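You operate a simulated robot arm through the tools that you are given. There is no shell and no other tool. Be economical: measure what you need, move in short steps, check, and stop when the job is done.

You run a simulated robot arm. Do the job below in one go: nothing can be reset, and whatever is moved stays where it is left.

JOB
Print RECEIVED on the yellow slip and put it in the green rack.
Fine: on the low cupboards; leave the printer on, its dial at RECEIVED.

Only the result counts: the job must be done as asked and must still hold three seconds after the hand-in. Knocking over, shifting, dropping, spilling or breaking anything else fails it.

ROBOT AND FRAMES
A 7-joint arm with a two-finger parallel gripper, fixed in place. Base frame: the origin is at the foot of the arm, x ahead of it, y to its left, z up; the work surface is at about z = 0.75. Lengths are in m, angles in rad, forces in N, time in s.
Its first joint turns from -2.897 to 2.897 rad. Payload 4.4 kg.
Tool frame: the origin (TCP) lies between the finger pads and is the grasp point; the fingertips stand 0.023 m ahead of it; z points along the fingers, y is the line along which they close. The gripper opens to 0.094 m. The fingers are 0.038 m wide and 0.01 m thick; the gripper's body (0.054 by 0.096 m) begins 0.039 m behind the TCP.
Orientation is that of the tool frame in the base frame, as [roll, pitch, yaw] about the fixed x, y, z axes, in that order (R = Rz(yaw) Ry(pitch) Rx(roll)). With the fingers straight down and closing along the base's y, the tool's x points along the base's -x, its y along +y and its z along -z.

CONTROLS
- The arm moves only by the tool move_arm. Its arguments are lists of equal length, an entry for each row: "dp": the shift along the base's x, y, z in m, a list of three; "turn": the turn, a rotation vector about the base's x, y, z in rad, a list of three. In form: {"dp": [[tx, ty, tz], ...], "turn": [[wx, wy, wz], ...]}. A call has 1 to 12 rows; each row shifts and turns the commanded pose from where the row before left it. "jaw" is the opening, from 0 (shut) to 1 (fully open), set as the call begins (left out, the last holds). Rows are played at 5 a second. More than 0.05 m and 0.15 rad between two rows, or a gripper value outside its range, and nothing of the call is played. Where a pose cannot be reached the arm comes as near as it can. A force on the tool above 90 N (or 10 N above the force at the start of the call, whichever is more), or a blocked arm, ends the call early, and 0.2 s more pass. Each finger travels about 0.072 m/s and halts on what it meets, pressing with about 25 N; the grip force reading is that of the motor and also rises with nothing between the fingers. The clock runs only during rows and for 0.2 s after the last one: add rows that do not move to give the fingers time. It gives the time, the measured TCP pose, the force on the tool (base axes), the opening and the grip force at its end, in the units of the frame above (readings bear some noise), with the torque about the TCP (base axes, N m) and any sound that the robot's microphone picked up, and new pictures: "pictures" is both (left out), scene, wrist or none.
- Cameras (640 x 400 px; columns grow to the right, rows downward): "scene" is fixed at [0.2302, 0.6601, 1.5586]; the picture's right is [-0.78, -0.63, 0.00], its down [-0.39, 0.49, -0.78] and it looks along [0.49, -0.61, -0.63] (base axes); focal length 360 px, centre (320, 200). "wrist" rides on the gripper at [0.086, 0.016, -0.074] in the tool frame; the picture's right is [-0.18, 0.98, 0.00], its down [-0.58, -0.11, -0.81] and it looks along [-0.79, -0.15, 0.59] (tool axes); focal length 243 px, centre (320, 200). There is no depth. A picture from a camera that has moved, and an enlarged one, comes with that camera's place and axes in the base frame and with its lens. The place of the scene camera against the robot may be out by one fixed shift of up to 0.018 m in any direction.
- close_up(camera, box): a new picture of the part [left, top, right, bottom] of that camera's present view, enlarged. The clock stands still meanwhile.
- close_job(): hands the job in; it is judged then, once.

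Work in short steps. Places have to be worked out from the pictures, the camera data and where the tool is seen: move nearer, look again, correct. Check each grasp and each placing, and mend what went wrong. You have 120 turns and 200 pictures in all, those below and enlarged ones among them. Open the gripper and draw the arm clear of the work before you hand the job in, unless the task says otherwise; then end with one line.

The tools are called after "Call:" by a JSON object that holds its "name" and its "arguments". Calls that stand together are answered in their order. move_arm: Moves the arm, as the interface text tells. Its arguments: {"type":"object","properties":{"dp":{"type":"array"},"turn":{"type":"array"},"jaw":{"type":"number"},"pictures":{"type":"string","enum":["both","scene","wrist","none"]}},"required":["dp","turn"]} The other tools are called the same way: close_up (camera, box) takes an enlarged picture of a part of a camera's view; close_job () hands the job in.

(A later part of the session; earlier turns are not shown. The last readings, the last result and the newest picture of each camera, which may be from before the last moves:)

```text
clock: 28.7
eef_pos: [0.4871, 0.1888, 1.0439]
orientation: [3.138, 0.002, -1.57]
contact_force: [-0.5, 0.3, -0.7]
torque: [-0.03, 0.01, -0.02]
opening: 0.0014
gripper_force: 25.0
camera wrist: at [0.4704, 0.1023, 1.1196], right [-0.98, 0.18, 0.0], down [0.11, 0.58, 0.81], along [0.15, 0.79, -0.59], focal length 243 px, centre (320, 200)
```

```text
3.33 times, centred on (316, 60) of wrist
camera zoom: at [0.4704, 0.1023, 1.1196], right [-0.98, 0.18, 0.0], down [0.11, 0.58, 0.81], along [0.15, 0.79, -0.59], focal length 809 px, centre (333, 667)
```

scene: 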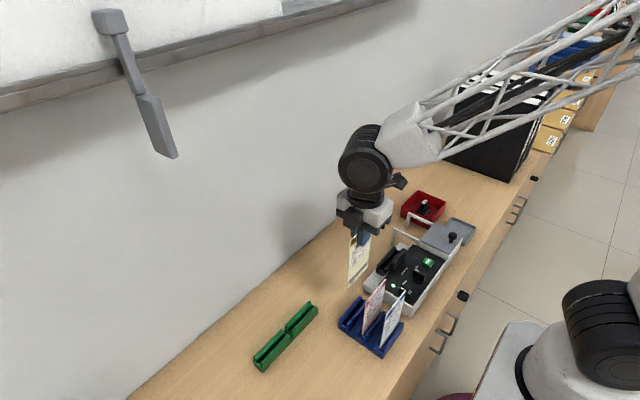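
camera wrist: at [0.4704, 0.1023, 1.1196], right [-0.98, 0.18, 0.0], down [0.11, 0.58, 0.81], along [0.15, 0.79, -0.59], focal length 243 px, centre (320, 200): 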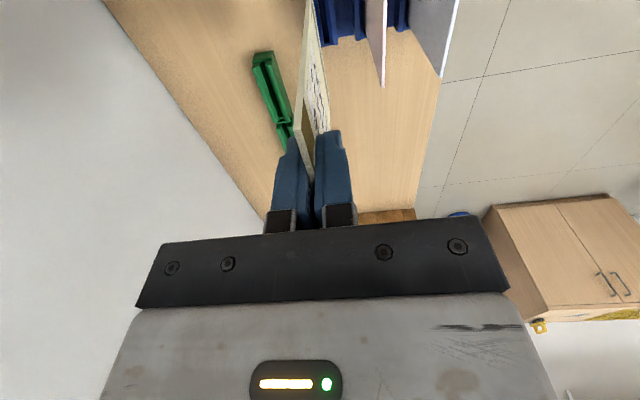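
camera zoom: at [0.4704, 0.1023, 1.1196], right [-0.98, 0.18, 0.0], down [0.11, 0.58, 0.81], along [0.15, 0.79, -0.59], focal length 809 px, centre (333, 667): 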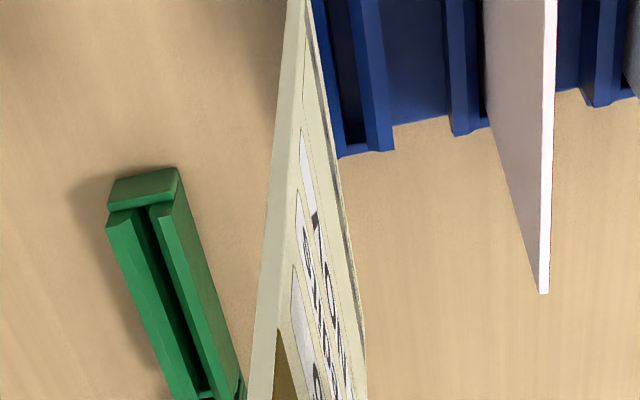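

Slip is held straight. I'll carry it over to above the printer slot (staying high) and look at the slot under the slip.

Call:
{"name": "move_arm", "arguments": {"dp": [[0, -0.03, 0.01], [0, -0.035, 0], [0, -0.035, 0], [0, -0.035, 0], [0, -0.03, 0], [0, 0, 0]], "turn": [[0, 0, 0], [0, 0, 0], [0, 0, 0], [0, 0, 0], [0, 0, 0], [0, 0, 0]], "pictures": "both"}}

Call:
{"name": "close_up", "arguments": {"camera": "wrist", "box": [220, 0, 412, 120]}}

Call:
{"name": "close_up", "arguments": {"camera": "scene", "box": [350, 210, 462, 280]}}

```text
clock: 30.1
eef_pos: [0.4857, 0.0224, 1.0547]
orientation: [3.138, 0.001, -1.568]
contact_force: [0.6, -0.3, 0.1]
torque: [-0.02, 0.0, 0.01]
opening: 0.0015
gripper_force: 24.8
camera wrist: at [0.4699, -0.0642, 1.13], right [-0.98, 0.18, 0.0], down [0.11, 0.58, 0.81], along [0.15, 0.79, -0.59], focal length 243 px, centre (320, 200)
```

scene: 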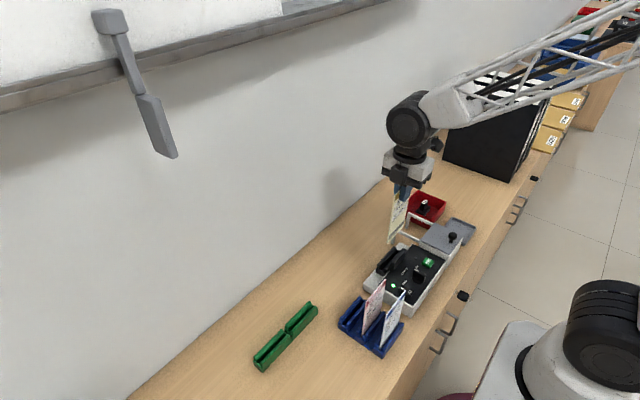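
wrist: 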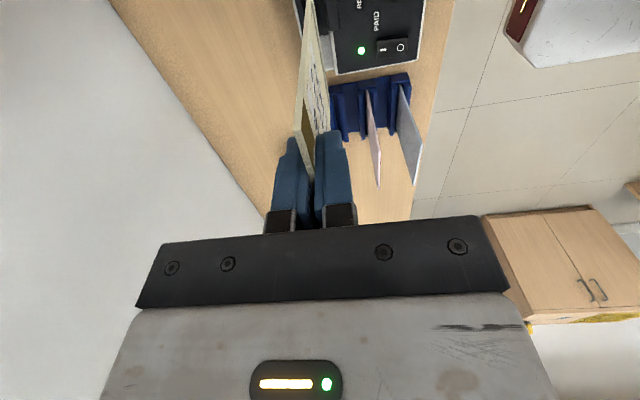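

```text
3.33 times, centred on (316, 60) of wrist
camera zoom: at [0.4699, -0.0642, 1.13], right [-0.98, 0.18, 0.0], down [0.11, 0.58, 0.81], along [0.15, 0.79, -0.59], focal length 809 px, centre (333, 667)
```

zoom: 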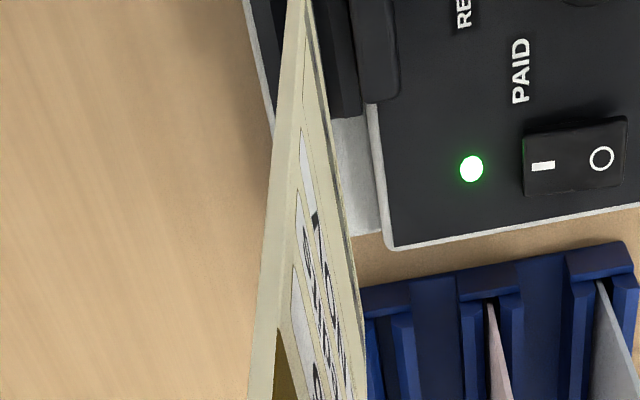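

```text
5.71 times, centred on (406, 245) of scene
camera zoom: at [0.2302, 0.6601, 1.5586], right [-0.78, -0.63, 0.0], down [-0.39, 0.49, -0.78], along [0.49, -0.61, -0.63], focal length 2059 px, centre (-171, -57)
```

zoom: 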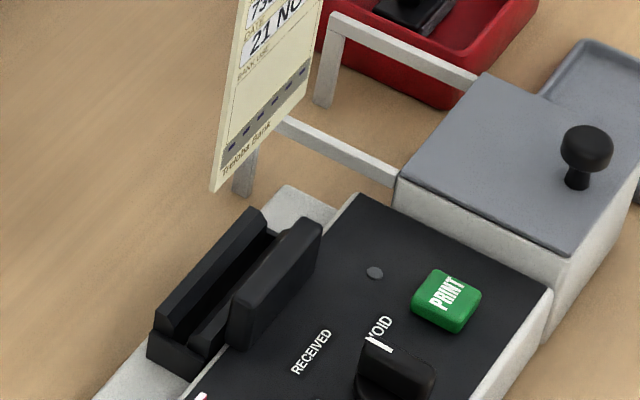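

The slip hides the slot here. I'll step sideways (+x, -y) to see the slot clearly and measure it.

Call:
{"name": "move_arm", "arguments": {"dp": [[0.015, -0.03, 0], [0.015, -0.03, 0], [0.015, -0.03, 0], [0, 0, 0]], "turn": [[0, 0, 0], [0, 0, 0], [0, 0, 0], [0, 0, 0]], "pictures": "none"}}

Call:
{"name": "close_up", "arguments": {"camera": "wrist", "box": [300, 0, 428, 80]}}

```text
clock: 31.1
eef_pos: [0.5302, -0.0669, 1.0544]
orientation: [3.138, 0.001, -1.568]
contact_force: [-0.6, 0.4, 0.2]
torque: [0.0, -0.02, 0.02]
opening: 0.0017
gripper_force: 24.8
```

```text
5.00 times, centred on (364, 40) of wrist
camera zoom: at [0.5141, -0.1525, 1.1298], right [-0.98, 0.18, 0.0], down [0.11, 0.58, 0.81], along [0.15, 0.79, -0.59], focal length 1213 px, centre (100, 1000)
```

zoom: 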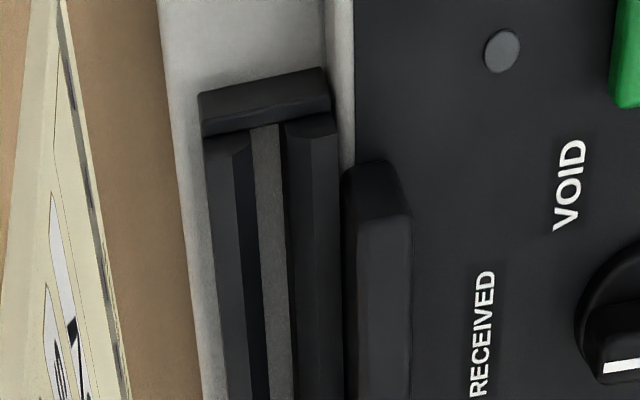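

The slot centre comes out at x≈0.4967. I need both end caps in one view for y, so I'll enlarge a larger region.

Call:
{"name": "close_up", "arguments": {"camera": "wrist", "box": [290, 0, 450, 100]}}

Call:
{"name": "close_up", "arguments": {"camera": "scene", "box": [364, 232, 420, 302]}}

```text
4.00 times, centred on (370, 50) of wrist
camera zoom: at [0.5141, -0.1525, 1.1298], right [-0.98, 0.18, 0.0], down [0.11, 0.58, 0.81], along [0.15, 0.79, -0.59], focal length 970 px, centre (120, 800)
```

zoom: 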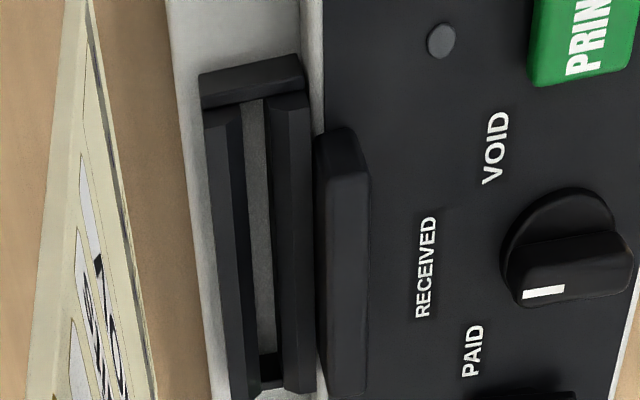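

```text
5.71 times, centred on (392, 267) of scene
camera zoom: at [0.2302, 0.6601, 1.5586], right [-0.78, -0.63, 0.0], down [-0.39, 0.49, -0.78], along [0.49, -0.61, -0.63], focal length 2059 px, centre (-91, -183)
```

zoom: 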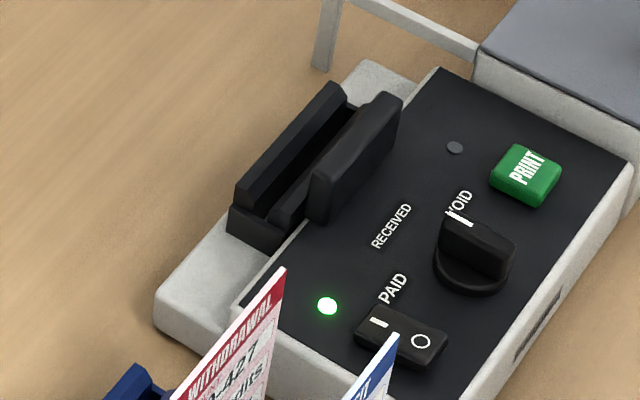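

Slot: centre about (0.497, 0.005), length about 0.085 against a slip width of about 0.080. I'll move the slip over it, lower it partway and check.

Call:
{"name": "move_arm", "arguments": {"dp": [[-0.011, 0.024, 0], [-0.011, 0.024, 0], [-0.011, 0.024, 0], [0, 0, -0.03], [0, 0, -0.03], [0, 0, 0]], "turn": [[0, 0, 0], [0, 0, 0], [0, 0, 0], [0, 0, 0], [0, 0, 0], [0, 0, 0]], "pictures": "wrist"}}

Call:
{"name": "close_up", "arguments": {"camera": "wrist", "box": [230, 0, 390, 100]}}

Call:
{"name": "close_up", "arguments": {"camera": "scene", "box": [360, 200, 440, 290]}}

```text
clock: 32.5
eef_pos: [0.4986, 0.0056, 0.994]
orientation: [3.139, 0.002, -1.569]
contact_force: [0.3, -0.4, 0.1]
torque: [-0.02, -0.03, -0.01]
opening: 0.0015
gripper_force: 25.2
camera wrist: at [0.4819, -0.0807, 1.0685], right [-0.98, 0.18, 0.0], down [0.11, 0.58, 0.81], along [0.15, 0.79, -0.59], focal length 243 px, centre (320, 200)
```

wrist: 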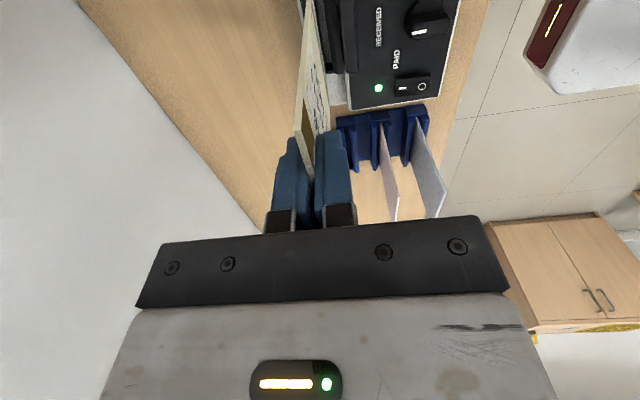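

```text
4.00 times, centred on (310, 50) of wrist
camera zoom: at [0.4819, -0.0807, 1.0685], right [-0.98, 0.18, 0.0], down [0.11, 0.58, 0.81], along [0.15, 0.79, -0.59], focal length 970 px, centre (360, 800)
```

zoom: 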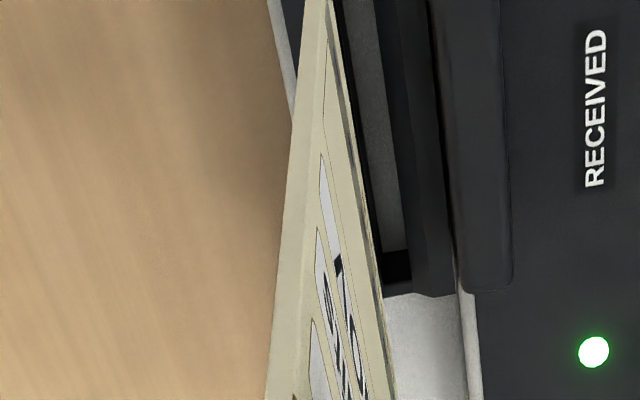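

```text
4.44 times, centred on (400, 245) of scene
camera zoom: at [0.2302, 0.6601, 1.5586], right [-0.78, -0.63, 0.0], down [-0.39, 0.49, -0.78], along [0.49, -0.61, -0.63], focal length 1601 px, centre (-36, 0)
```

zoom: 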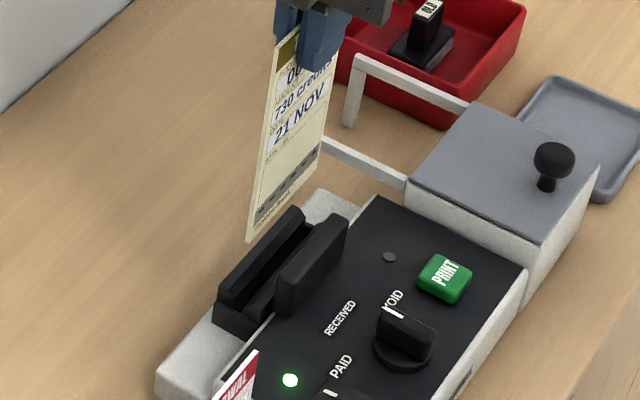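

Lining up looks close. I'll descend 20 mm more and check with the scene camera and the wrist camera.

Call:
{"name": "move_arm", "arguments": {"dp": [[-0.001, 0, -0.01], [0, 0, -0.01], [0, 0, 0]], "turn": [[0, 0, 0], [0, 0, 0], [0, 0, 0]], "pictures": "none"}}

Call:
{"name": "close_up", "arguments": {"camera": "scene", "box": [370, 220, 434, 290]}}

Call:
{"name": "close_up", "arguments": {"camera": "wrist", "box": [250, 0, 378, 80]}}

```text
clock: 33.3
eef_pos: [0.4978, 0.0058, 0.9735]
orientation: [3.139, 0.001, -1.57]
contact_force: [-0.1, -1.1, -0.2]
torque: [0.0, 0.0, -0.06]
opening: 0.0015
gripper_force: 25.4
```

```text
5.71 times, centred on (402, 255) of scene
camera zoom: at [0.2302, 0.6601, 1.5586], right [-0.78, -0.63, 0.0], down [-0.39, 0.49, -0.78], along [0.49, -0.61, -0.63], focal length 2059 px, centre (-149, -114)
```

zoom: 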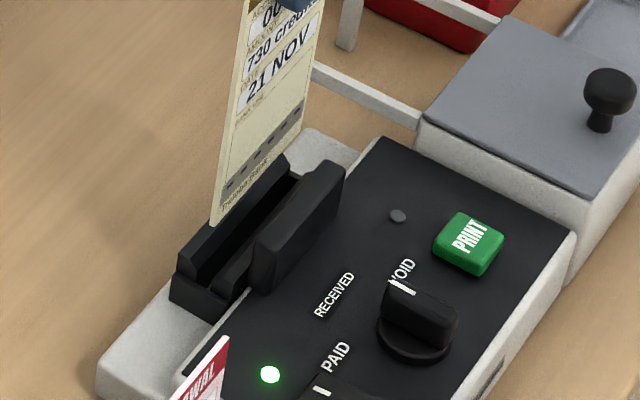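

```text
5.00 times, centred on (314, 40) of wrist
camera zoom: at [0.4811, -0.0807, 1.0498], right [-0.98, 0.18, 0.0], down [0.11, 0.58, 0.81], along [0.15, 0.79, -0.59], focal length 1213 px, centre (350, 1000)
```

zoom: 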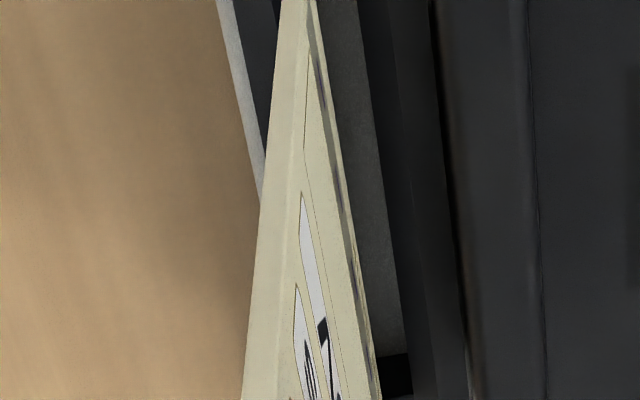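

The slip bottom comes out at z≈0.837, directly over the slot. I'll lower it slowly into the slot, watching the force.

Call:
{"name": "move_arm", "arguments": {"dp": [[0, 0, -0.008], [0, 0, -0.008], [0, 0, -0.008], [0, 0, -0.008], [0, 0, 0]], "turn": [[0, 0, 0], [0, 0, 0], [0, 0, 0], [0, 0, 0], [0, 0, 0]], "pictures": "none"}}

Call:
{"name": "close_up", "arguments": {"camera": "scene", "box": [362, 220, 442, 270]}}

Call:
{"name": "close_up", "arguments": {"camera": "wrist", "box": [250, 0, 410, 100]}}

```text
clock: 34.5
eef_pos: [0.4984, 0.0046, 0.9427]
orientation: [3.139, 0.003, -1.569]
contact_force: [-0.6, 0.1, 0.7]
torque: [0.03, 0.03, 0.02]
opening: 0.0015
gripper_force: 24.8
```

```text
8.00 times, centred on (402, 245) of scene
camera zoom: at [0.2302, 0.6601, 1.5586], right [-0.78, -0.63, 0.0], down [-0.39, 0.49, -0.78], along [0.49, -0.61, -0.63], focal length 2882 px, centre (-336, -160)
```

zoom: 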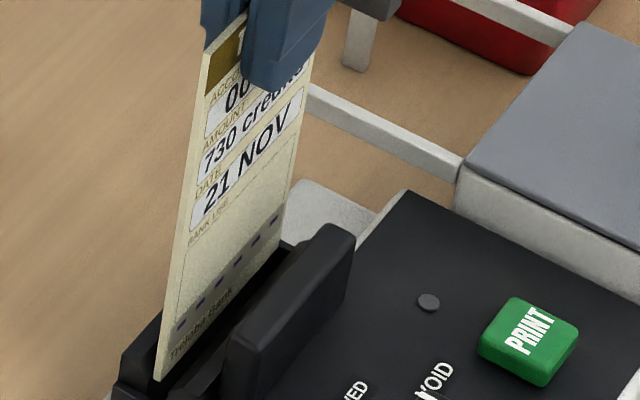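

```text
4.00 times, centred on (330, 50) of wrist
camera zoom: at [0.4817, -0.0807, 1.0175], right [-0.98, 0.18, 0.0], down [0.11, 0.58, 0.81], along [0.15, 0.79, -0.59], focal length 970 px, centre (280, 800)
```

zoom: 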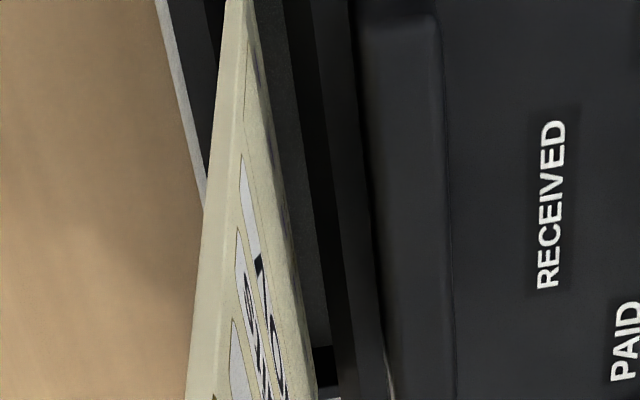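

Entering without contact force. I'll continue down in small steps to the floor.

Call:
{"name": "move_arm", "arguments": {"dp": [[-0.001, 0, -0.007], [0, 0, -0.006], [0, 0, -0.005], [0, 0, -0.003], [0, 0, 0]], "turn": [[0, 0, 0], [0, 0, 0], [0, 0, 0], [0, 0, 0], [0, 0, 0]], "pictures": "none"}}

Call:
{"name": "close_up", "arguments": {"camera": "scene", "box": [362, 225, 442, 275]}}

```text
clock: 35.7
eef_pos: [0.4959, 0.0058, 0.9197]
orientation: [3.138, 0.002, -1.569]
contact_force: [0.1, -0.3, -0.1]
torque: [0.03, 0.02, 0.0]
opening: 0.0015
gripper_force: 25.0
```

```text
8.00 times, centred on (402, 250) of scene
camera zoom: at [0.2302, 0.6601, 1.5586], right [-0.78, -0.63, 0.0], down [-0.39, 0.49, -0.78], along [0.49, -0.61, -0.63], focal length 2882 px, centre (-336, -200)
```

zoom: 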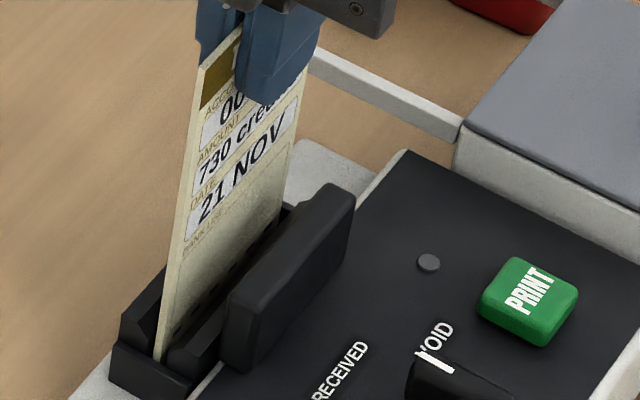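

The slip is inside the slot with room at the near end. I'll step down until the floor is felt.

Call:
{"name": "move_arm", "arguments": {"dp": [[0, 0, -0.003], [0, 0, -0.003], [0, 0, 0]], "turn": [[0, 0, 0], [0, 0, 0], [0, 0, 0]], "pictures": "none"}}

Call:
{"name": "move_arm", "arguments": {"dp": [[0, 0, -0.002], [0, 0, -0.002], [0, 0, 0]], "turn": [[0, 0, 0], [0, 0, 0], [0, 0, 0]], "pictures": "none"}}

```text
clock: 36.5
eef_pos: [0.4968, 0.0063, 0.9151]
orientation: [3.14, 0.003, -1.568]
contact_force: [0.1, -0.1, 20.7]
torque: [0.0, 0.05, -0.02]
opening: 0.0016
gripper_force: 24.7
```

```text
clock: 37.3
eef_pos: [0.4969, 0.0066, 0.912]
orientation: [3.141, 0.002, -1.57]
contact_force: [-0.1, 0.0, 21.2]
torque: [-0.08, 0.01, -0.05]
opening: 0.0019
gripper_force: 24.9
```

The floor is reached (about 20 N, slip bottomed). I'll ease off, release and rise.

Call:
{"name": "move_arm", "arguments": {"dp": [[0, 0, 0.002], [0, 0, 0], [0, 0, 0], [0, 0, 0]], "turn": [[0, 0, 0], [0, 0, 0], [0, 0, 0], [0, 0, 0]], "jaw": 0.35, "pictures": "none"}}

Call:
{"name": "move_arm", "arguments": {"dp": [[0, 0, 0.02], [0, 0, 0.03], [0, 0, 0.04], [0, 0, 0]], "turn": [[0, 0, 0], [0, 0, 0], [0, 0, 0], [0, 0, 0]], "pictures": "both"}}

Call:
{"name": "close_up", "arguments": {"camera": "scene", "box": [362, 220, 458, 280]}}

```text
clock: 38.3
eef_pos: [0.4957, 0.0071, 0.9139]
orientation: [3.138, 0.003, -1.569]
contact_force: [0.0, -0.1, 0.6]
torque: [-0.01, 0.0, -0.01]
opening: 0.033
gripper_force: 0.0
```

```text
clock: 39.3
eef_pos: [0.4975, 0.0059, 1.0039]
orientation: [3.139, 0.003, -1.569]
contact_force: [0.5, 0.4, -0.3]
torque: [-0.02, 0.01, -0.01]
opening: 0.0329
gripper_force: 0.0
camera wrist: at [0.4812, -0.0811, 1.0788], right [-0.98, 0.18, 0.0], down [0.11, 0.58, 0.81], along [0.15, 0.79, -0.59], focal length 243 px, centre (320, 200)
```

scene: 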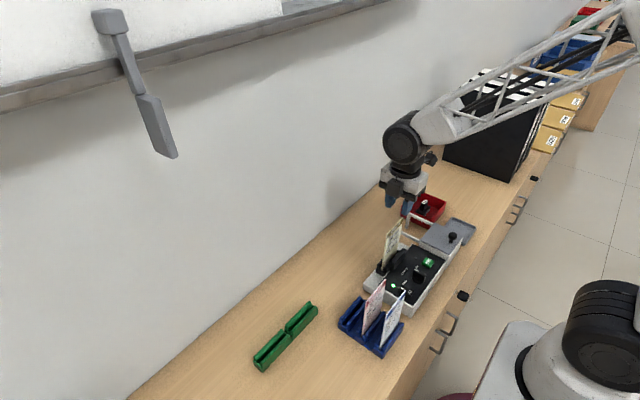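
wrist: 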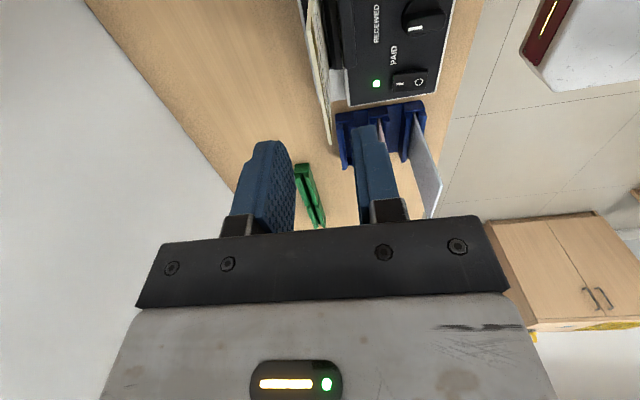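

```text
6.67 times, centred on (410, 250) of scene
camera zoom: at [0.2302, 0.6601, 1.5586], right [-0.78, -0.63, 0.0], down [-0.39, 0.49, -0.78], along [0.49, -0.61, -0.63], focal length 2402 px, centre (-280, -133)
```

zoom: 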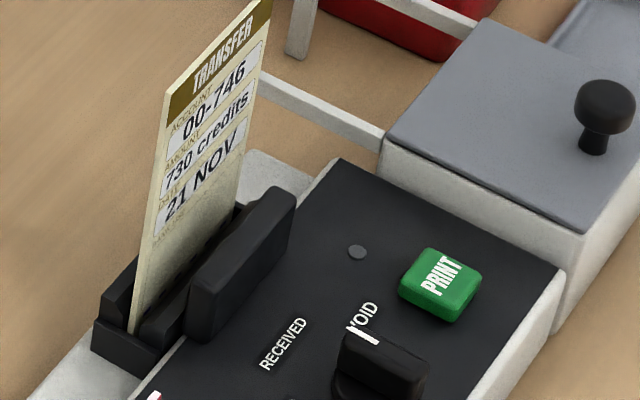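

The slip stands in the slot and the power lamp is on. Now for PRINT: I'll turn back to the camera-on-robot-side pose with a closed jaw and hover over the button at about (0.405, -0.043).

Call:
{"name": "move_arm", "arguments": {"dp": [[-0.009, -0.004, 0.01], [-0.009, -0.004, 0], [-0.009, -0.005, 0], [-0.009, -0.005, 0], [-0.009, -0.005, 0], [-0.009, -0.005, 0], [-0.009, -0.005, 0], [-0.009, -0.005, 0], [-0.009, -0.005, -0.02], [-0.009, -0.005, -0.03], [-0.002, 0, -0.04], [0, 0, 0]], "turn": [[0, 0, -0.1428], [0, 0, -0.1428], [0, 0, -0.1428], [0, 0, -0.1428], [0, 0, -0.1428], [0, 0, -0.1428], [0, 0, -0.1428], [0, 0, -0.1428], [0, 0, -0.1428], [0, 0, -0.1428], [0, 0, -0.1428], [0, 0, 0]], "jaw": 0, "pictures": "wrist"}}

```text
clock: 41.9
eef_pos: [0.4035, -0.0418, 0.9222]
orientation: [3.137, 0.002, 3.142]
contact_force: [1.2, 1.0, 0.4]
torque: [-0.01, 0.0, -0.01]
opening: 0.0002
gripper_force: 25.0
camera wrist: at [0.3172, -0.0249, 0.9979], right [0.18, 0.98, 0.0], down [0.58, -0.11, 0.81], along [0.79, -0.15, -0.59], focal length 243 px, centre (320, 200)
```

wrist: 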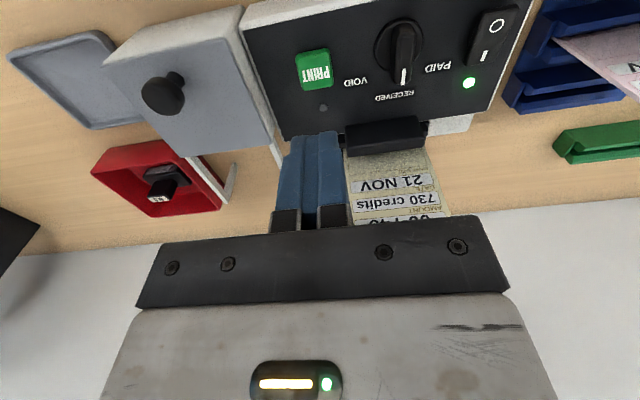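

Button centre about (0.405, -0.045). I'll descend and press it gently.

Call:
{"name": "move_arm", "arguments": {"dp": [[0.001, -0.003, -0.03], [0, 0, -0.03], [0, 0, -0.015], [0, 0, -0.004], [0, 0, -0.004], [0, 0, -0.004]], "turn": [[0, 0, 0], [0, 0, 0], [0, 0, 0], [0, 0, 0], [0, 0, 0], [0, 0, 0]], "pictures": "wrist"}}

```text
clock: 43.3
eef_pos: [0.4052, -0.0446, 0.8366]
orientation: [3.138, 0.004, -3.141]
contact_force: [-0.2, -0.3, -0.3]
torque: [0.04, 0.01, -0.03]
opening: 0.0
gripper_force: 24.9
camera wrist: at [0.3187, -0.0282, 0.9117], right [0.18, 0.98, 0.0], down [0.58, -0.11, 0.81], along [0.79, -0.15, -0.59], focal length 243 px, centre (320, 200)
```

wrist: 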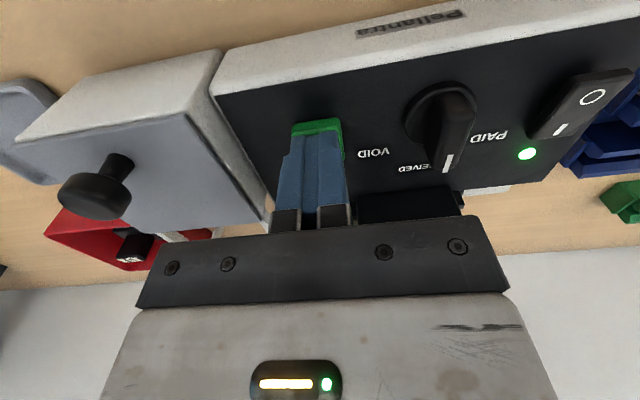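

Just above the button, no contact yet. I'll continue in 2–3 mm steps.

Call:
{"name": "move_arm", "arguments": {"dp": [[0, 0, -0.003], [0, 0, -0.002], [0, 0, -0.002], [0, 0, 0]], "turn": [[0, 0, 0], [0, 0, 0], [0, 0, 0], [0, 0, 0]], "pictures": "scene"}}

```text
clock: 44.3
eef_pos: [0.4045, -0.0442, 0.8298]
orientation: [3.138, 0.002, -3.14]
contact_force: [0.1, -1.3, 8.8]
torque: [-0.02, 0.07, 0.0]
opening: 0.0
gripper_force: 25.0
heard: click
```

scene: 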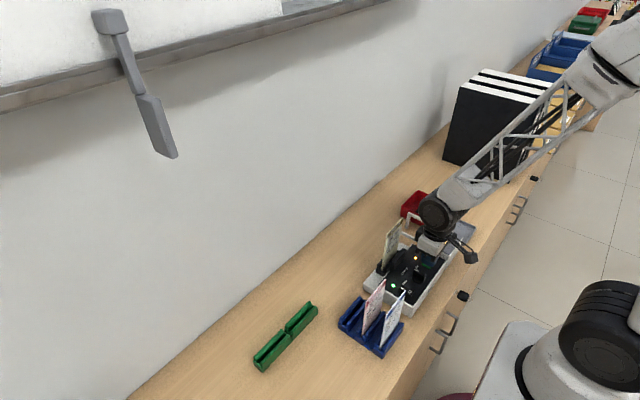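

A click was heard and the second lamp now glows amber. I'll lift off and look closer.

Call:
{"name": "move_arm", "arguments": {"dp": [[0, 0, 0.02], [0, 0, 0.03], [0, 0, 0.03], [0, 0, 0], [0, 0, 0], [0, 0, 0], [0, 0, 0], [0, 0, 0]], "turn": [[0, 0, 0], [0, 0, 0], [0, 0, 0], [0, 0, 0], [0, 0, 0], [0, 0, 0], [0, 0, 0], [0, 0, 0]], "pictures": "wrist"}}

Call:
{"name": "close_up", "arguments": {"camera": "scene", "box": [362, 220, 458, 280]}}

Call:
{"name": "close_up", "arguments": {"camera": "wrist", "box": [220, 40, 476, 200]}}

```text
clock: 46.1
eef_pos: [0.4069, -0.0444, 0.9102]
orientation: [3.138, 0.0, -3.139]
contact_force: [-0.8, -0.4, 0.4]
torque: [0.02, -0.01, 0.0]
opening: 0.0
gripper_force: 25.5
camera wrist: at [0.3203, -0.0285, 0.9854], right [0.18, 0.98, 0.0], down [0.58, -0.11, 0.81], along [0.79, -0.15, -0.59], focal length 243 px, centre (320, 200)
```

wrist: 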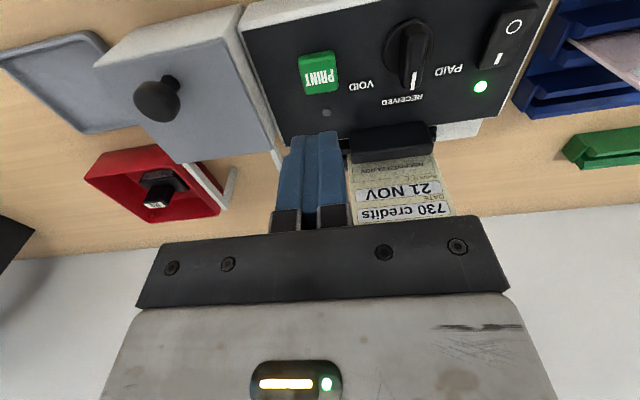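

```text
6.67 times, centred on (410, 250) of scene
camera zoom: at [0.2302, 0.6601, 1.5586], right [-0.78, -0.63, 0.0], down [-0.39, 0.49, -0.78], along [0.49, -0.61, -0.63], focal length 2402 px, centre (-280, -133)
```

zoom: 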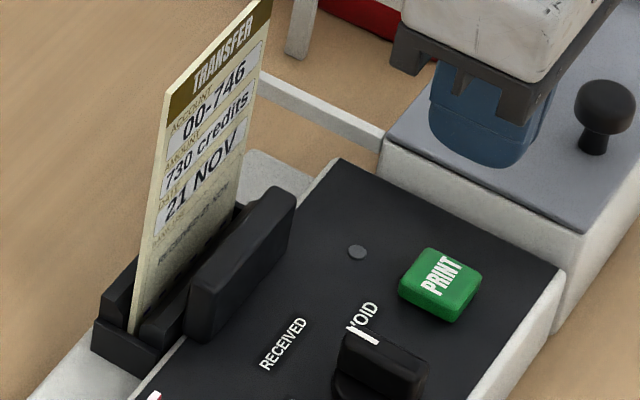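

```text
2.50 times, centred on (348, 120) of wrist
camera zoom: at [0.3203, -0.0285, 0.9854], right [0.18, 0.98, 0.0], down [0.58, -0.11, 0.81], along [0.79, -0.15, -0.59], focal length 606 px, centre (250, 400)
```

zoom: 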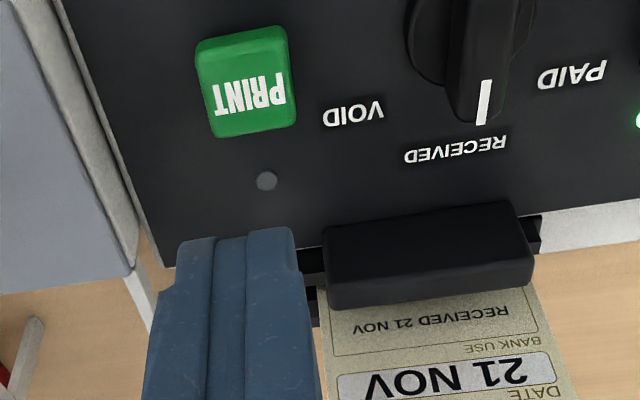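

A print "RECEIVED 21 NOV" is visible in the BANK USE box. I'll check its quality closely.

Call:
{"name": "close_up", "arguments": {"camera": "wrist", "box": [345, 140, 457, 210]}}

```text
5.71 times, centred on (401, 175) of wrist
camera zoom: at [0.3203, -0.0285, 0.9854], right [0.18, 0.98, 0.0], down [0.58, -0.11, 0.81], along [0.79, -0.15, -0.59], focal length 1386 px, centre (-143, 343)
```

zoom: 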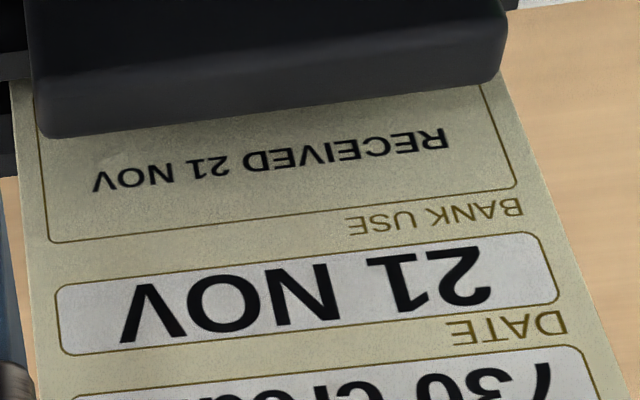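

The print is crisp and correct. Now I'll fetch the slip: rise, turn +90° and hover above it with the jaw open.

Call:
{"name": "move_arm", "arguments": {"dp": [[0, 0, 0.03], [0, 0, 0.035], [0, 0, 0.03], [0.01, 0.006, 0], [0.01, 0.006, 0], [0.012, 0.007, 0], [0.012, 0.007, 0], [0.012, 0.007, 0], [0.012, 0.007, 0], [0.012, 0.006, 0], [0.0105, 0.0044, 0], [0, 0, 0]], "turn": [[0, 0, 0.1428], [0, 0, 0.1428], [0, 0, 0.1428], [0, 0, 0.1428], [0, 0, 0.1428], [0, 0, 0.1428], [0, 0, 0.1428], [0, 0, 0.1428], [0, 0, 0.1428], [0, 0, 0.1428], [0, 0, 0.1428], [0, 0, 0]], "jaw": 0.42, "pictures": "wrist"}}

Call:
{"name": "close_up", "arguments": {"camera": "wrist", "box": [240, 0, 432, 120]}}

```text
clock: 48.7
eef_pos: [0.4955, 0.0064, 1.0044]
orientation: [3.139, 0.002, -1.57]
contact_force: [-0.6, 0.4, -0.6]
torque: [-0.02, 0.01, 0.02]
opening: 0.0397
gripper_force: 0.1
camera wrist: at [0.4799, -0.0803, 1.0791], right [-0.98, 0.18, 0.0], down [0.11, 0.58, 0.81], along [0.14, 0.79, -0.59], focal length 243 px, centre (320, 200)
```

wrist: 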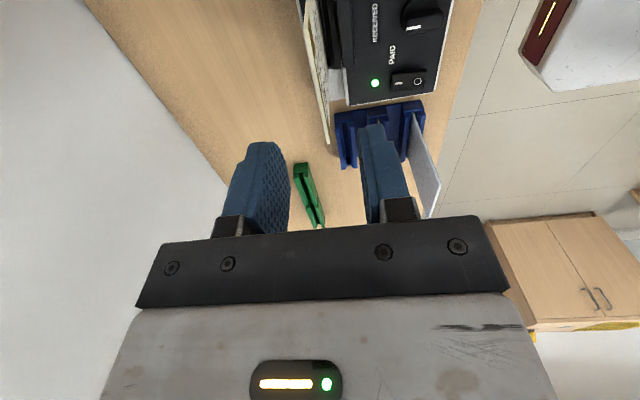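

```text
3.33 times, centred on (336, 60) of wrist
camera zoom: at [0.4799, -0.0803, 1.0791], right [-0.98, 0.18, 0.0], down [0.11, 0.58, 0.81], along [0.14, 0.79, -0.59], focal length 809 px, centre (267, 667)
```

zoom: 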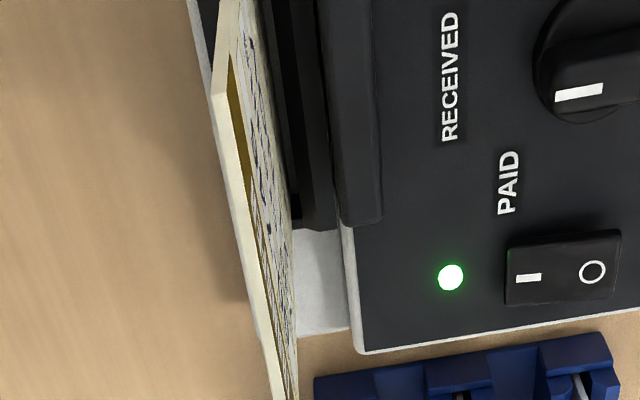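

Slip top centre about (0.497, 0.0085). Descend and close on it.

Call:
{"name": "move_arm", "arguments": {"dp": [[0.0005, 0.002, -0.03], [0, 0, -0.03], [0, 0, -0.03], [0, 0, 0]], "turn": [[0, 0, 0], [0, 0, 0], [0, 0, 0], [0, 0, 0]], "pictures": "wrist"}}

Call:
{"name": "move_arm", "arguments": {"dp": [[0, 0, 0], [0, 0, 0], [0, 0, 0], [0, 0, 0]], "turn": [[0, 0, 0], [0, 0, 0], [0, 0, 0], [0, 0, 0]], "jaw": 0, "pictures": "none"}}

```text
clock: 49.7
eef_pos: [0.4967, 0.0093, 0.9123]
orientation: [3.14, 0.002, -1.569]
contact_force: [0.5, 0.2, 0.1]
torque: [0.0, -0.04, 0.0]
opening: 0.0395
gripper_force: 0.1
camera wrist: at [0.4806, -0.0776, 0.9881], right [-0.98, 0.18, 0.0], down [0.11, 0.58, 0.81], along [0.15, 0.79, -0.59], focal length 243 px, centre (320, 200)
```

wrist: 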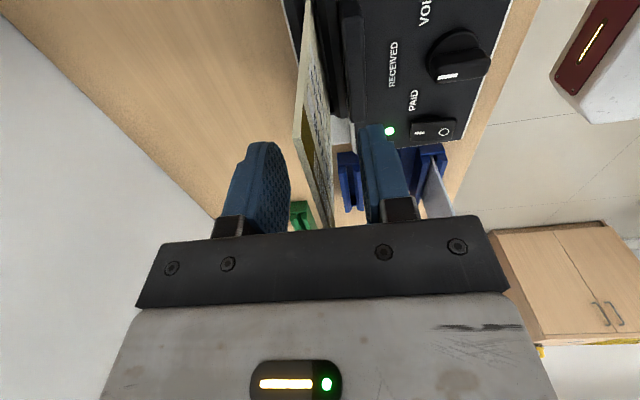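

```text
clock: 50.7
eef_pos: [0.4967, 0.0088, 0.9137]
orientation: [3.139, 0.0, -1.57]
contact_force: [0.3, -0.4, 0.0]
torque: [0.04, 0.01, -0.01]
opening: 0.0018
gripper_force: 24.7
```

Gripped. Lifting straight out and moving up high.

Call:
{"name": "move_arm", "arguments": {"dp": [[0, 0, 0.02], [0, 0, 0.03], [0, 0, 0.04], [0, 0, 0.04], [0, 0, 0.04], [0, 0, 0]], "turn": [[0, 0, 0], [0, 0, 0], [0, 0, 0], [0, 0, 0], [0, 0, 0], [0, 0, 0]], "pictures": "both"}}

Call:
{"name": "close_up", "arguments": {"camera": "scene", "box": [362, 170, 458, 250]}}

Call:
{"name": "close_up", "arguments": {"camera": "scene", "box": [240, 290, 336, 380]}}

```text
clock: 52.1
eef_pos: [0.4945, 0.0082, 1.084]
orientation: [3.137, 0.002, -1.57]
contact_force: [0.8, 0.0, 0.1]
torque: [0.0, 0.0, -0.01]
opening: 0.0014
gripper_force: 24.7
camera wrist: at [0.4793, -0.0793, 1.1599], right [-0.98, 0.18, 0.0], down [0.11, 0.58, 0.81], along [0.15, 0.79, -0.59], focal length 243 px, centre (320, 200)
```

scene: 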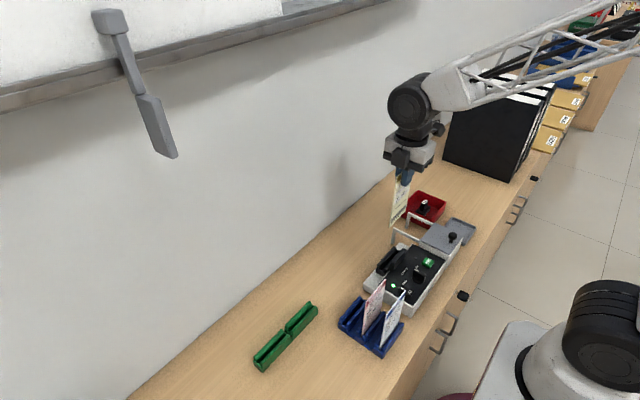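
wrist: 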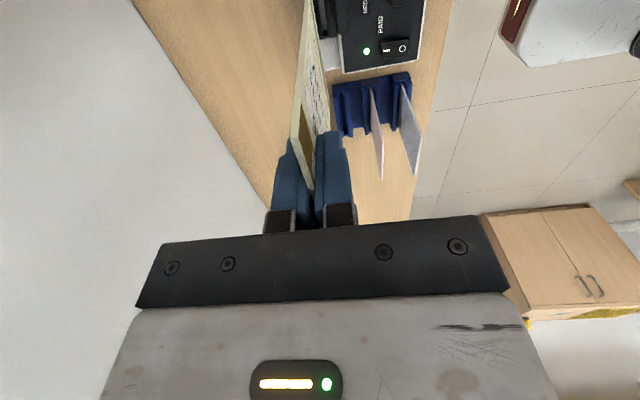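

```text
5.00 times, centred on (410, 210) of scene
camera zoom: at [0.2302, 0.6601, 1.5586], right [-0.78, -0.63, 0.0], down [-0.39, 0.49, -0.78], along [0.49, -0.61, -0.63], focal length 1801 px, centre (-130, 150)
```

zoom: 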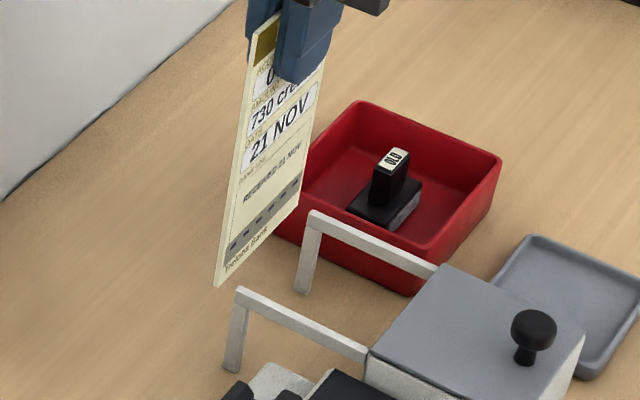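

```text
4.44 times, centred on (288, 335) of scene
camera zoom: at [0.2302, 0.6601, 1.5586], right [-0.78, -0.63, 0.0], down [-0.39, 0.49, -0.78], along [0.49, -0.61, -0.63], focal length 1601 px, centre (462, -400)
```

zoom: 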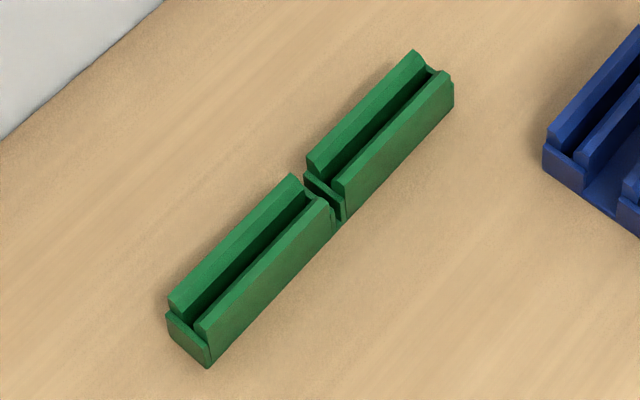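

The green rack has two bays, each just longer than the slip. I'll move so the wrist camera sees the rack beside the held slip.

Call:
{"name": "move_arm", "arguments": {"dp": [[-0.005, 0.04, 0], [-0.01, 0.04, 0], [-0.01, 0.04, 0], [-0.01, 0.04, 0], [-0.01, 0.02, 0], [0, 0, 0]], "turn": [[0, 0, 0], [0, 0, 0], [0, 0, 0], [0, 0, 0], [0, 0, 0], [0, 0, 0]], "pictures": "wrist"}}

Call:
{"name": "close_up", "arguments": {"camera": "wrist", "box": [200, 40, 328, 120]}}

```text
clock: 53.5
eef_pos: [0.452, 0.1881, 1.0841]
orientation: [3.138, 0.001, -1.57]
contact_force: [0.2, 0.0, -1.6]
torque: [0.0, -0.03, 0.05]
opening: 0.0015
gripper_force: 25.2
camera wrist: at [0.4352, 0.1019, 1.1594], right [-0.98, 0.18, 0.0], down [0.11, 0.58, 0.81], along [0.15, 0.79, -0.59], focal length 243 px, centre (320, 200)
```

wrist: 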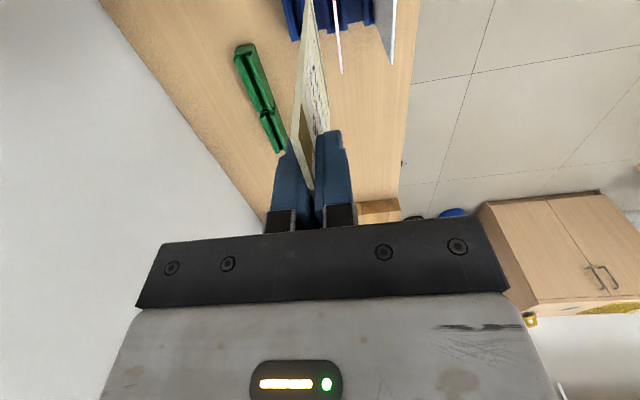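

```text
5.00 times, centred on (264, 80) of wrist
camera zoom: at [0.4352, 0.1019, 1.1594], right [-0.98, 0.18, 0.0], down [0.11, 0.58, 0.81], along [0.15, 0.79, -0.59], focal length 1213 px, centre (600, 800)
```

zoom: 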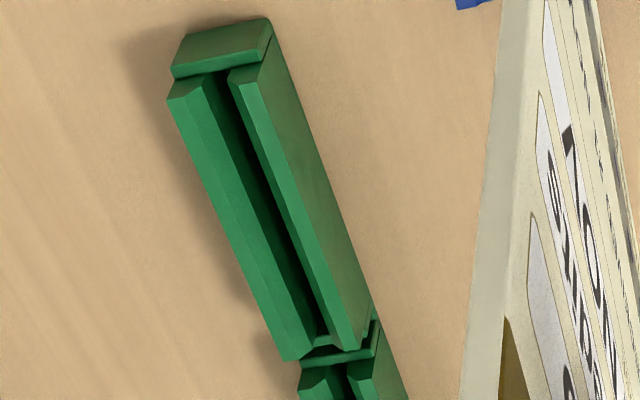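

Slot of the near (-y) bay comes out centred at about (0.576, 0.286), aligned with y. I'll carry the slip over it and lower to about 30 mm above.

Call:
{"name": "move_arm", "arguments": {"dp": [[0.03, 0.025, 0], [0.03, 0.025, 0], [0.03, 0.025, 0], [0.034, 0.023, 0], [0, 0, -0.04], [0, 0, -0.04], [0, 0, -0.04], [0, 0, 0]], "turn": [[0, 0, 0], [0, 0, 0], [0, 0, 0], [0, 0, 0], [0, 0, 0], [0, 0, 0], [0, 0, 0], [0, 0, 0]], "pictures": "both"}}

Call:
{"name": "close_up", "arguments": {"camera": "wrist", "box": [240, 0, 400, 100]}}

Call:
{"name": "close_up", "arguments": {"camera": "scene", "box": [240, 260, 352, 380]}}

```text
clock: 55.3
eef_pos: [0.5761, 0.285, 0.9628]
orientation: [3.14, 0.005, -1.569]
contact_force: [1.0, -0.5, -0.6]
torque: [0.0, -0.01, -0.01]
opening: 0.0021
gripper_force: 24.8
camera wrist: at [0.5594, 0.1995, 1.0389], right [-0.98, 0.18, 0.0], down [0.11, 0.58, 0.81], along [0.15, 0.79, -0.59], focal length 243 px, centre (320, 200)
```

scene: 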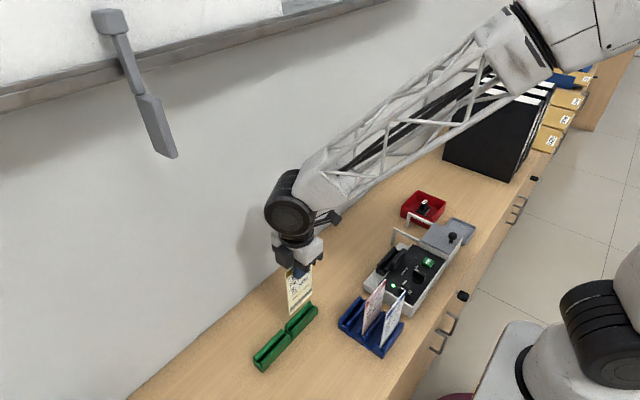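
wrist: 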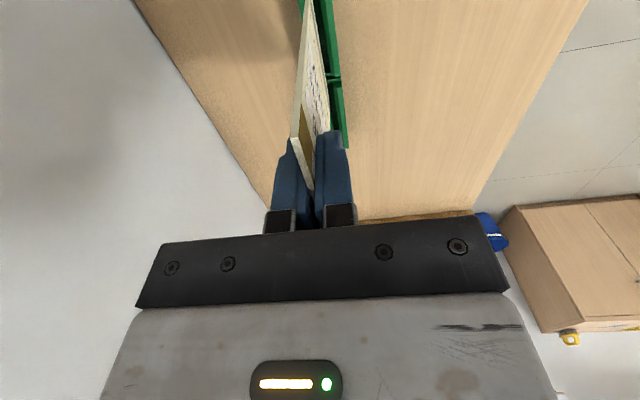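

```text
4.00 times, centred on (320, 50) of wrist
camera zoom: at [0.5594, 0.1995, 1.0389], right [-0.98, 0.18, 0.0], down [0.11, 0.58, 0.81], along [0.15, 0.79, -0.59], focal length 970 px, centre (320, 800)
```

zoom: 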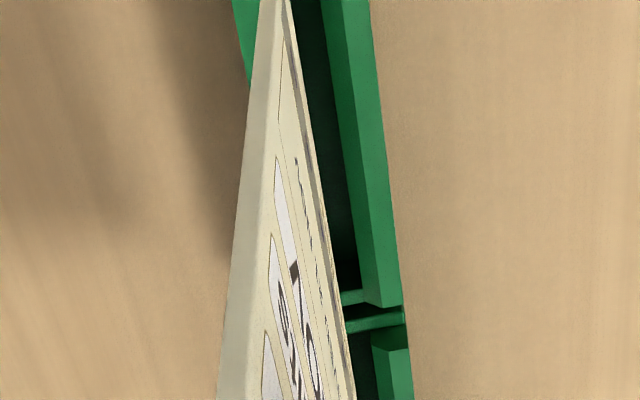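

```text
3.33 times, centred on (296, 320) of scene
camera zoom: at [0.2302, 0.6601, 1.5586], right [-0.78, -0.63, 0.0], down [-0.39, 0.49, -0.78], along [0.49, -0.61, -0.63], focal length 1201 px, centre (400, -200)
```

zoom: 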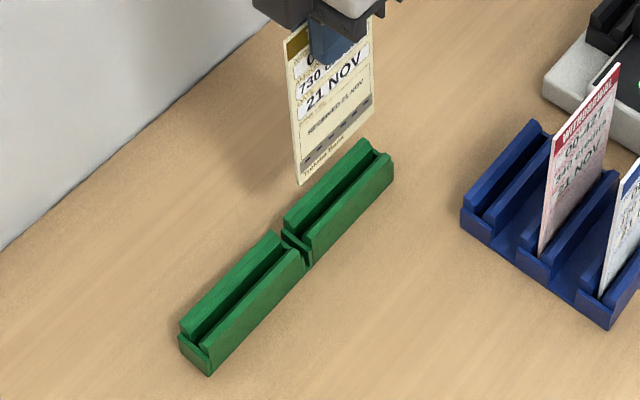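

Alignment looks good in both views. I'll lower to just at the rim and check again.

Call:
{"name": "move_arm", "arguments": {"dp": [[0, 0, -0.015], [0, 0, -0.012], [0, 0, 0]], "turn": [[0, 0, 0], [0, 0, 0], [0, 0, 0]], "pictures": "none"}}

Call:
{"name": "close_up", "arguments": {"camera": "scene", "box": [264, 270, 344, 350]}}

Call:
{"name": "close_up", "arguments": {"camera": "wrist", "box": [260, 0, 388, 80]}}

```text
clock: 56.1
eef_pos: [0.5745, 0.286, 0.9347]
orientation: [3.138, 0.002, -1.568]
contact_force: [-0.2, -0.3, -0.3]
torque: [-0.03, -0.01, -0.01]
opening: 0.0019
gripper_force: 25.4
```

```text
5.00 times, centred on (304, 310) of scene
camera zoom: at [0.2302, 0.6601, 1.5586], right [-0.78, -0.63, 0.0], down [-0.39, 0.49, -0.78], along [0.49, -0.61, -0.63], focal length 1801 px, centre (400, -350)
```

zoom: 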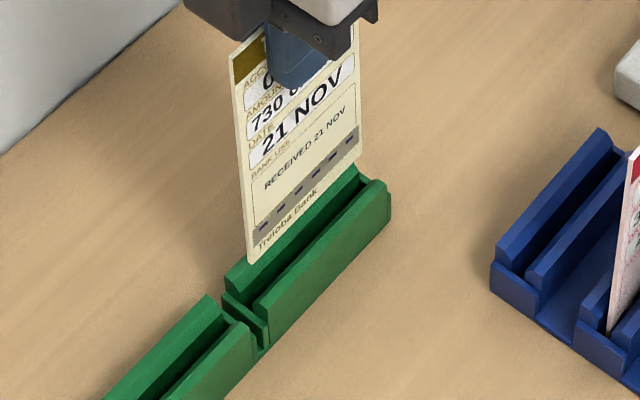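

```text
5.00 times, centred on (324, 40) of wrist
camera zoom: at [0.5592, 0.2, 1.0116], right [-0.98, 0.18, 0.0], down [0.11, 0.58, 0.81], along [0.15, 0.79, -0.59], focal length 1213 px, centre (300, 1000)
```

zoom: 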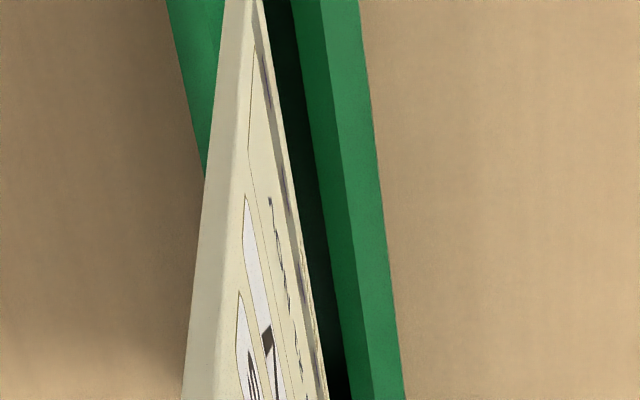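

Slip bottom is over the groove. I'll lower slowly into it.

Call:
{"name": "move_arm", "arguments": {"dp": [[0, 0, -0.007], [0, 0, -0.007], [0, 0, -0.007], [0, 0, -0.005], [0, 0, 0]], "turn": [[0, 0, 0], [0, 0, 0], [0, 0, 0], [0, 0, 0], [0, 0, 0]], "pictures": "none"}}

Call:
{"name": "close_up", "arguments": {"camera": "scene", "box": [264, 270, 344, 350]}}

Call:
{"name": "close_up", "arguments": {"camera": "wrist", "box": [260, 0, 388, 80]}}

```text
clock: 57.3
eef_pos: [0.5747, 0.2859, 0.9098]
orientation: [3.137, 0.0, -1.569]
contact_force: [0.1, 0.1, 0.6]
torque: [-0.03, -0.01, -0.04]
opening: 0.0019
gripper_force: 24.9
```

```text
5.00 times, centred on (304, 310) of scene
camera zoom: at [0.2302, 0.6601, 1.5586], right [-0.78, -0.63, 0.0], down [-0.39, 0.49, -0.78], along [0.49, -0.61, -0.63], focal length 1801 px, centre (400, -350)
```

zoom: 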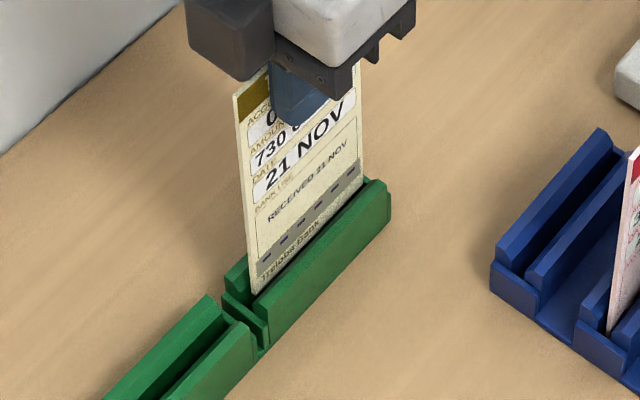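

```text
5.00 times, centred on (324, 40) of wrist
camera zoom: at [0.559, 0.1998, 0.9859], right [-0.98, 0.18, 0.0], down [0.11, 0.58, 0.81], along [0.15, 0.79, -0.59], focal length 1213 px, centre (300, 1000)
```

zoom: 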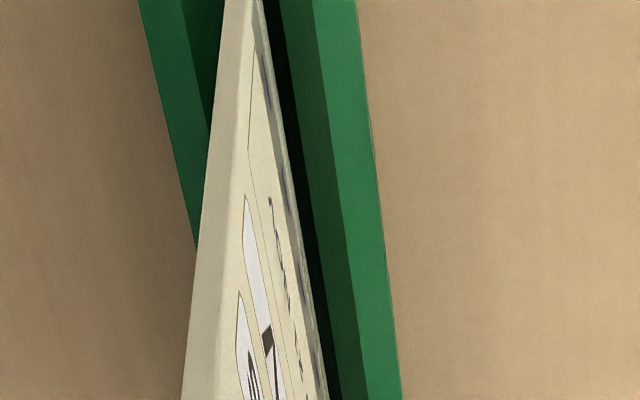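

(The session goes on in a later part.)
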